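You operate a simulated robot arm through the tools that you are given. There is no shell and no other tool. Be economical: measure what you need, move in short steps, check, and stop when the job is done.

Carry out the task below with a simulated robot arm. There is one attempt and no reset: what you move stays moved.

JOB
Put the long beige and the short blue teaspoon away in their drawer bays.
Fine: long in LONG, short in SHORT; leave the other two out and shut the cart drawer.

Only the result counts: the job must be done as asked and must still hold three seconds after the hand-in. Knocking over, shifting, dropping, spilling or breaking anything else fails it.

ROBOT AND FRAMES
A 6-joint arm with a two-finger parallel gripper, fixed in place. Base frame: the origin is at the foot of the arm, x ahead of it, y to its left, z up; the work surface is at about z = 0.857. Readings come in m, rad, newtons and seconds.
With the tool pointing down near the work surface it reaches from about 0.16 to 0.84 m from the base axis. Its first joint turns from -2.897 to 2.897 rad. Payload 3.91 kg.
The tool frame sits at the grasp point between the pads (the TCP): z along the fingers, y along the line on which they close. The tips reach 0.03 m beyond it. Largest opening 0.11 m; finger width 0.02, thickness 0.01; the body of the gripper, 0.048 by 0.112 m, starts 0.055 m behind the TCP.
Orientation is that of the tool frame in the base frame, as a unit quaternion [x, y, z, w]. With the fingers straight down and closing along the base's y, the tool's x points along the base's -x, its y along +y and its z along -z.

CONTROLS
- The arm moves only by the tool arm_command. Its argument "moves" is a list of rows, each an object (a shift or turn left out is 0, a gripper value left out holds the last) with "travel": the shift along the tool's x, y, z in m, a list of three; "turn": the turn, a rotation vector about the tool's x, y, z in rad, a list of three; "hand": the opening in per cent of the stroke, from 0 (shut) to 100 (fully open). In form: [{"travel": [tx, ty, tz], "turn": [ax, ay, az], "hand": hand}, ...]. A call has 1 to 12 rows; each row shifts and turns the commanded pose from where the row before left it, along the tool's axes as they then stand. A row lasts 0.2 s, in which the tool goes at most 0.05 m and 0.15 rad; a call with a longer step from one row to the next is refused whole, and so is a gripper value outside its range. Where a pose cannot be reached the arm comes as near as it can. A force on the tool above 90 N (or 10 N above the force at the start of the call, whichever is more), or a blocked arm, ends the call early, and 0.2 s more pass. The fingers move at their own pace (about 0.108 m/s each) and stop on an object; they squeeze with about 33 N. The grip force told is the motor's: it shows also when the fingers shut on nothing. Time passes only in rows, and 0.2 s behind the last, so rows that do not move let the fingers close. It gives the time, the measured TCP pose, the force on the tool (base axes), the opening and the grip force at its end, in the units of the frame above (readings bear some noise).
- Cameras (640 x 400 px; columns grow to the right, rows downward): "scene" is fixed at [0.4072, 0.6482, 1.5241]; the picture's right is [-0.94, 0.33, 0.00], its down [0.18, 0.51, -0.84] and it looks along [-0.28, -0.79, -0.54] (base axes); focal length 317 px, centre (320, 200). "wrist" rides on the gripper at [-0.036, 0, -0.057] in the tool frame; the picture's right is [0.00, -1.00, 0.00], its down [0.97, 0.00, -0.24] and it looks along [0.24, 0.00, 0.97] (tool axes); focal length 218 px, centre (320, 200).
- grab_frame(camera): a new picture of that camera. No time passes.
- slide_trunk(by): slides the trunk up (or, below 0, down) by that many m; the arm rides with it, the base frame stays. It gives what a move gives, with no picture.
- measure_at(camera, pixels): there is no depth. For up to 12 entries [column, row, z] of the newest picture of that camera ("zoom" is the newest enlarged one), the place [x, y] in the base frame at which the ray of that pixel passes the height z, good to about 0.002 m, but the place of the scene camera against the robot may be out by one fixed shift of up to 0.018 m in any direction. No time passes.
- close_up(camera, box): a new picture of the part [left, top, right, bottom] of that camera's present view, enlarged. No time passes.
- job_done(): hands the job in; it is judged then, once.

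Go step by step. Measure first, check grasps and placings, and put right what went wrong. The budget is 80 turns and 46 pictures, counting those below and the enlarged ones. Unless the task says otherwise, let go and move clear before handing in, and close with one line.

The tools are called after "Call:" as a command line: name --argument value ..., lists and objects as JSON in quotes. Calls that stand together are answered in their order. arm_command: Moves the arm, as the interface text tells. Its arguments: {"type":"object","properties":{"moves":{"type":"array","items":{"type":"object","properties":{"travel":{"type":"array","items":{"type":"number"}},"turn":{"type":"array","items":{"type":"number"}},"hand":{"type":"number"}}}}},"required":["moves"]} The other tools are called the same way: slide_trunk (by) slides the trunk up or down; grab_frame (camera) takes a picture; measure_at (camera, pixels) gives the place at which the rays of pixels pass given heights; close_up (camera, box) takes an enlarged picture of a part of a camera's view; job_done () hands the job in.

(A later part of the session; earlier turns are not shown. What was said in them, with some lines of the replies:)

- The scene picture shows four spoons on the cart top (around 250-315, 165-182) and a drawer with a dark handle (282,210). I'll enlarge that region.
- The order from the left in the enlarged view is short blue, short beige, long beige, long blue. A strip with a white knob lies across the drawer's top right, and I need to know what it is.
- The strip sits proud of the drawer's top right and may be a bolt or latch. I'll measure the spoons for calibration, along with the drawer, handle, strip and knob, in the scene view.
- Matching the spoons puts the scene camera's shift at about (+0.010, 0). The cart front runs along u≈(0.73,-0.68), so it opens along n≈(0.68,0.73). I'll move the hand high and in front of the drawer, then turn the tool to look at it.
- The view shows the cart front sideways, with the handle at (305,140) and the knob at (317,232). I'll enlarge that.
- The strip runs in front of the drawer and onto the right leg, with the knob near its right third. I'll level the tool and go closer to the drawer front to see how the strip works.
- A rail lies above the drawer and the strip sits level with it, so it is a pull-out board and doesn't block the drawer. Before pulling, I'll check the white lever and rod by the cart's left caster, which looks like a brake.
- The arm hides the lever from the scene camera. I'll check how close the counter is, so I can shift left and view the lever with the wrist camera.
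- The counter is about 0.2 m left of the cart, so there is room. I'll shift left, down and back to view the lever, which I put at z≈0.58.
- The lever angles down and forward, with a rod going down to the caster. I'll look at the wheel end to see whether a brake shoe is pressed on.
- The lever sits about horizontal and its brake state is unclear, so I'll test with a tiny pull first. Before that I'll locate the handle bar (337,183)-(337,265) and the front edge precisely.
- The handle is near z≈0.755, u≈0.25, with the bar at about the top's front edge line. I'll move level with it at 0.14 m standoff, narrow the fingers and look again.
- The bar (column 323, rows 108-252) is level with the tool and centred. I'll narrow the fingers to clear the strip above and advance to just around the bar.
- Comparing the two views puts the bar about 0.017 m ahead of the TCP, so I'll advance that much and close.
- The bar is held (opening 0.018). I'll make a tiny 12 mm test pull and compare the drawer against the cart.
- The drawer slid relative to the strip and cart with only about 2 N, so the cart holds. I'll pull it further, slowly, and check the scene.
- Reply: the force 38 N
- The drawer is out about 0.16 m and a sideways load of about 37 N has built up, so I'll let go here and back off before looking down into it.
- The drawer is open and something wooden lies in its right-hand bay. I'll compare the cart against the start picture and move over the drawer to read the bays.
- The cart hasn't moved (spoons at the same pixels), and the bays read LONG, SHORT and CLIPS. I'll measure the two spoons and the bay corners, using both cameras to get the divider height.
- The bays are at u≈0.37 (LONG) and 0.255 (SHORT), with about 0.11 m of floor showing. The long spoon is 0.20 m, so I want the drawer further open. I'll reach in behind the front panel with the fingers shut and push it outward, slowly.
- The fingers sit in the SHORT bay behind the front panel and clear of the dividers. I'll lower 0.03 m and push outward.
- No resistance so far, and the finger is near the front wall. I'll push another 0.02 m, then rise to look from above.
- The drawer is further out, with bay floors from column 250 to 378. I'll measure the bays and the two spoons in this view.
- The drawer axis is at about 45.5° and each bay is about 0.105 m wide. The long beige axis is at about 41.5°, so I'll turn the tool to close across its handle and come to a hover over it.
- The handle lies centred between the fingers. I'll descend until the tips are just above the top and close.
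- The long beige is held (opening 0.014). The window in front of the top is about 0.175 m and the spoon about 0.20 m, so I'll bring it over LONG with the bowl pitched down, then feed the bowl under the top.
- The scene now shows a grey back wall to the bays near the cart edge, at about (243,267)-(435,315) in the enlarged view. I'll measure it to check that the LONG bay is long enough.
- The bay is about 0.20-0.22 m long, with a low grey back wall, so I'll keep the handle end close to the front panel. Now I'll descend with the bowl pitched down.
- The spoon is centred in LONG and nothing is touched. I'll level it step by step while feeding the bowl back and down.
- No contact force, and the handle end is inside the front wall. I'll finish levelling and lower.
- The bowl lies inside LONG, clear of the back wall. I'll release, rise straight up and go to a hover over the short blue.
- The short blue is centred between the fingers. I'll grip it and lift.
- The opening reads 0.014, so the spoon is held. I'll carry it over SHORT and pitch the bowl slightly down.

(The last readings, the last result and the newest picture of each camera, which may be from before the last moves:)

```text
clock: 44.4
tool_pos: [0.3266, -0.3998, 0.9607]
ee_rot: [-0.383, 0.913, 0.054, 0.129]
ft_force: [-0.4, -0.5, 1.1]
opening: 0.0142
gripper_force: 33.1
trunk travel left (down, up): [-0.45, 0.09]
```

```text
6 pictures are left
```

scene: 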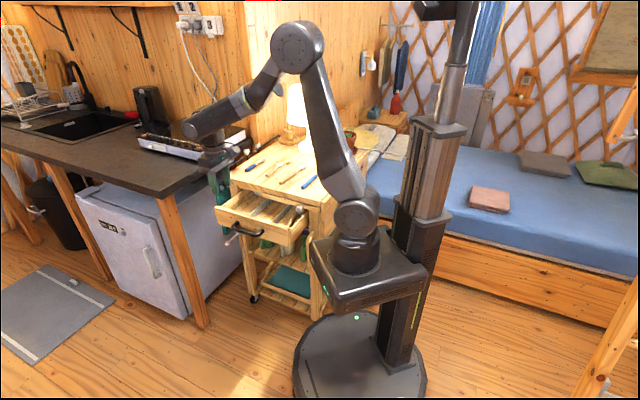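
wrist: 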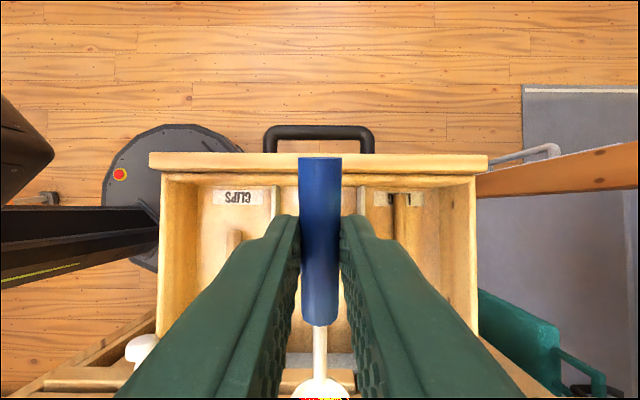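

The spoon is centred over SHORT. I'll descend, level and lower it.

Call:
arm_command --moves '[{"travel": [0.0113, 0, 0.0394]}, {"travel": [0.0113, 0, 0.0394]}, {"travel": [0.0113, 0, 0.0394]}, {"travel": [0.0113, 0, 0.0394]}, {"turn": [0, 0.14, 0]}, {"turn": [0, 0.14, 0]}, {"travel": [0, 0, 0.015]}, {"travel": [0, 0, 0.018]}, {}]'

Call:
close_up --camera "scene" --box '[195, 150, 345, 260]'

```text
clock: 46.4
tool_pos: [0.3255, -0.3987, 0.7627]
ee_rot: [-0.387, 0.922, 0.001, 0.001]
ft_force: [0.7, 0.9, -0.8]
opening: 0.0141
gripper_force: 33.2
trunk travel left (down, up): [-0.45, 0.09]
```

```text
3.64 times, centred on (270, 205) of scene
```

zoom: 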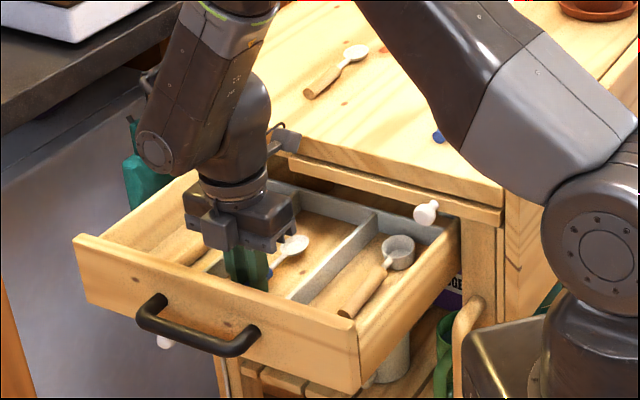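

The short spoon's bowl sits inside SHORT. I'll release, rise, and check both spoons before shutting.

Call:
arm_command --moves '[{"travel": [0, 0, 0.002]}, {"hand": 40}, {}, {"travel": [0, 0, -0.03]}, {"travel": [0, 0, -0.045]}, {"travel": [0, 0, -0.045]}, {"travel": [0, 0, -0.047]}, {"travel": [-0.0445, 0, 0], "hand": 0}, {"travel": [-0.0445, 0, 0]}, {"travel": [-0.0445, 0, 0]}, {"travel": [-0.0445, 0, 0]}]'

Call:
close_up --camera "scene" --box '[195, 150, 345, 260]'

```text
clock: 48.8
tool_pos: [0.4525, -0.2721, 0.928]
ee_rot: [-0.387, 0.922, 0.001, 0.001]
ft_force: [0.0, 0.2, -0.1]
opening: 0.0001
gripper_force: 32.9
trunk travel left (down, up): [-0.45, 0.09]
```

```text
3.64 times, centred on (270, 205) of scene
```

zoom: 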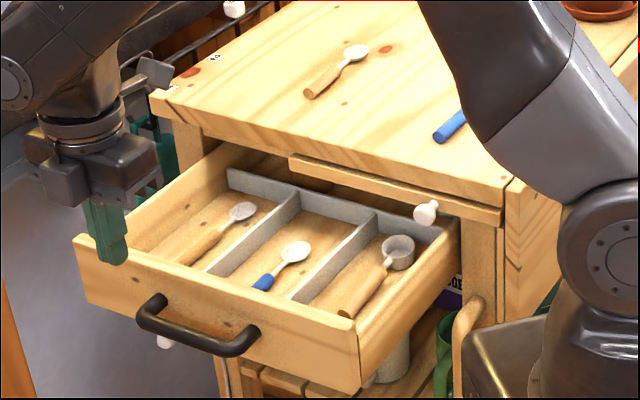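

Both spoons lie flat in their bays. I'll tilt the shut fingers so the body leans away, and lower in front of the handle.

Call:
arm_command --moves '[{"travel": [0, 0.006, 0]}, {"turn": [0, 0.14, 0]}, {"turn": [0, 0.14, 0]}, {"turn": [0, 0.14, 0]}, {"travel": [-0.0171, 0, 0.0384]}, {"travel": [-0.0171, 0, 0.0384]}, {"travel": [-0.0171, 0, 0.0384]}, {"travel": [-0.0171, 0, 0.0384]}]'

Call:
grab_frame --camera "scene"

```text
clock: 50.6
tool_pos: [0.4474, -0.2676, 0.7591]
ee_rot: [-0.378, 0.902, -0.08, -0.192]
ft_force: [-0.3, 1.4, -0.7]
opening: 0.0002
gripper_force: 33.0
trunk travel left (down, up): [-0.45, 0.09]
```

```text
3 pictures are left
```

scene: 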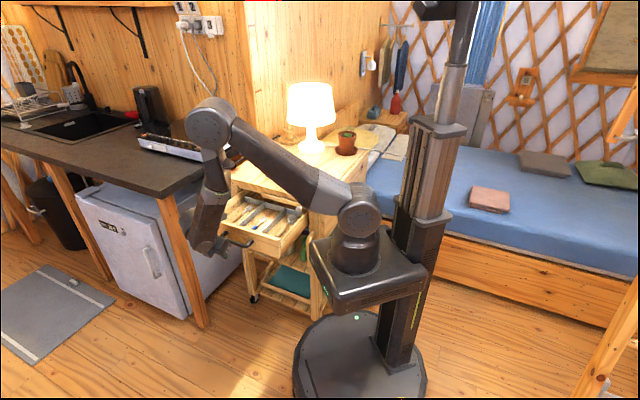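

The fingers stand just in front of the handle. I'll push the drawer in gently along its axis.

Call:
arm_command --moves '[{"travel": [0.0137, 0, 0.0061]}, {"travel": [0.0137, 0, 0.0061]}, {"travel": [0.0137, 0, 0.0061]}, {"travel": [0.0137, 0, 0.0061]}, {"travel": [0.0137, 0, 0.0061]}, {"travel": [0.0137, 0, 0.0061]}, {"travel": [0.0137, 0, 0.0061]}, {"travel": [0.0137, 0, 0.0061]}, {"travel": [0.0137, 0, 0.0061]}, {"travel": [0.0137, 0, 0.0061]}]'

Call:
arm_command --moves '[{"travel": [0.0137, 0, 0.0061]}, {"travel": [0.0137, 0, 0.0061]}, {"travel": [0.0137, 0, 0.0061]}, {"travel": [0.0137, 0, 0.0061]}, {"travel": [0.0137, 0, 0.0061]}, {"travel": [0.0137, 0, 0.0061]}]'

Call:
grab_frame --camera "wrist"

```text
clock: 52.8
tool_pos: [0.3422, -0.3751, 0.7597]
ee_rot: [-0.378, 0.902, -0.081, -0.193]
ft_force: [0.9, -0.7, 0.2]
opening: 0.0
gripper_force: 32.9
trunk travel left (down, up): [-0.45, 0.09]
```

```text
clock: 54.2
tool_pos: [0.2783, -0.4388, 0.76]
ee_rot: [-0.379, 0.902, -0.08, -0.192]
ft_force: [-0.7, 0.0, 0.0]
opening: 0.0
gripper_force: 32.8
trunk travel left (down, up): [-0.45, 0.09]
```

```text
2 pictures are left
```

wrist: 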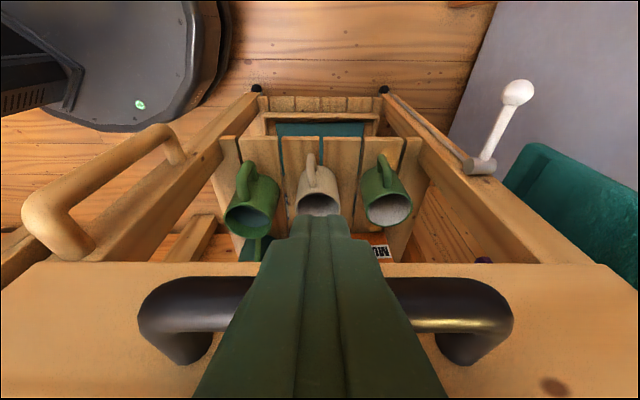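

The fingers are pushing the handle evenly, with about 0.034 m left. I'll finish in small steps and watch the force.

Call:
arm_command --moves '[{"travel": [0.0073, 0, 0.0033]}, {"travel": [0.0073, 0, 0.0033]}, {"travel": [0.0055, 0, 0.0024]}, {"travel": [0.0046, 0, 0.002]}, {"travel": [0.0027, 0, 0.0012]}]'

```text
clock: 55.4
tool_pos: [0.2596, -0.459, 0.7594]
ee_rot: [-0.378, 0.902, -0.081, -0.192]
ft_force: [0.9, 1.8, -0.9]
opening: 0.0
gripper_force: 32.9
trunk travel left (down, up): [-0.45, 0.09]
```

Little force yet, so I'll creep on in 2 mm steps.

Call:
arm_command --moves '[{"travel": [0.0018, 0, 0.0008]}, {"travel": [0.0018, 0, 0.0008]}, {}]'

Call:
arm_command --moves '[{"travel": [0.0018, 0, 0.0008]}, {}]'

Call:
arm_command --moves '[{"travel": [0.0018, 0, 0.0008]}, {}]'

```text
clock: 56.2
tool_pos: [0.2552, -0.4631, 0.7591]
ee_rot: [-0.378, 0.902, -0.081, -0.192]
ft_force: [0.6, 2.0, -0.7]
opening: 0.0
gripper_force: 32.7
trunk travel left (down, up): [-0.45, 0.09]
```

```text
clock: 56.8
tool_pos: [0.2537, -0.4651, 0.7603]
ee_rot: [-0.379, 0.902, -0.08, -0.191]
ft_force: [0.5, 2.0, -1.1]
opening: 0.0
gripper_force: 32.9
trunk travel left (down, up): [-0.45, 0.09]
```

```text
clock: 57.4
tool_pos: [0.252, -0.4653, 0.7598]
ee_rot: [-0.378, 0.902, -0.08, -0.192]
ft_force: [0.7, 1.1, -0.8]
opening: 0.0
gripper_force: 32.8
trunk travel left (down, up): [-0.45, 0.09]
```

Still only about 2 N of friction, so I'll keep creeping until it stops.

Call:
arm_command --moves '[{"travel": [0.0018, 0, 0.0008]}, {}]'

Call:
arm_command --moves '[{"travel": [0.0018, 0, 0.0008]}, {}]'

Call:
close_up --camera "scene" --box '[215, 130, 345, 250]'

```text
clock: 58.0
tool_pos: [0.2504, -0.4657, 0.7594]
ee_rot: [-0.378, 0.902, -0.081, -0.191]
ft_force: [0.8, 2.8, -2.0]
opening: 0.0001
gripper_force: 33.2
trunk travel left (down, up): [-0.45, 0.09]
```

```text
clock: 58.6
tool_pos: [0.2494, -0.4666, 0.7598]
ee_rot: [-0.378, 0.902, -0.08, -0.192]
ft_force: [8.9, 11.4, -2.6]
opening: 0.0001
gripper_force: 32.9
trunk travel left (down, up): [-0.45, 0.09]
```

```text
3.33 times, centred on (280, 190) of scene
```

zoom: 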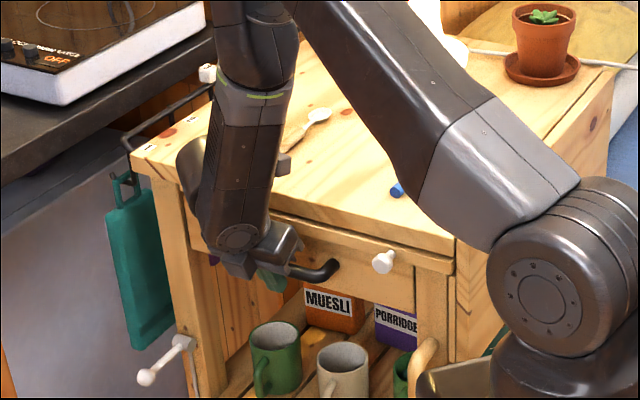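

The force rose to 14 N, so the drawer is at its stop, and the handle is back near its starting pixels. I'll back straight off and rise clear.

Call:
arm_command --moves '[{"travel": [-0.0183, 0, -0.0082]}, {"travel": [-0.0365, 0, -0.0163]}, {"travel": [-0.0365, 0, -0.0163]}, {"travel": [0.0171, 0, -0.0384]}, {"travel": [0.0171, 0, -0.0384]}, {"travel": [0.0171, 0, -0.0384]}, {"travel": [0.0171, 0, -0.0384]}, {}]'

Call:
close_up --camera "scene" --box '[215, 130, 345, 250]'

```text
clock: 60.4
tool_pos: [0.3182, -0.3971, 0.9279]
ee_rot: [-0.378, 0.902, -0.08, -0.192]
ft_force: [-1.0, 0.4, 0.6]
opening: 0.0
gripper_force: 33.3
trunk travel left (down, up): [-0.45, 0.09]
```

```text
3.33 times, centred on (280, 190) of scene
```

zoom: 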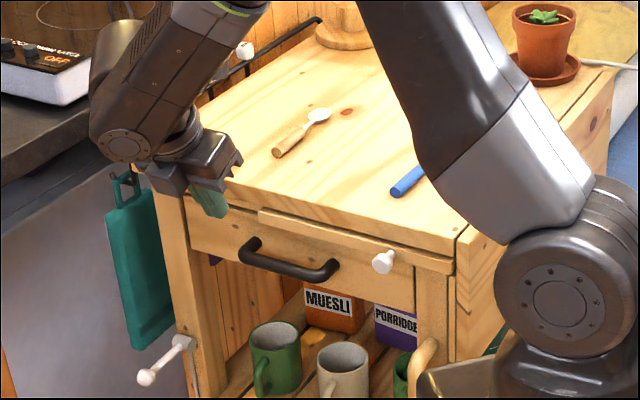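

The drawer is shut, with the handle at the same pixels (242,258)-(332,275) as at the start. The cart and the other two spoons haven't moved and the hand is clear, so I'm handing in.

Call:
job_done

```text
The job is handed in.
```

The long beige teaspoon is in LONG and the short blue one is in SHORT; the other two are still out on the cart top, and the drawer is shut.
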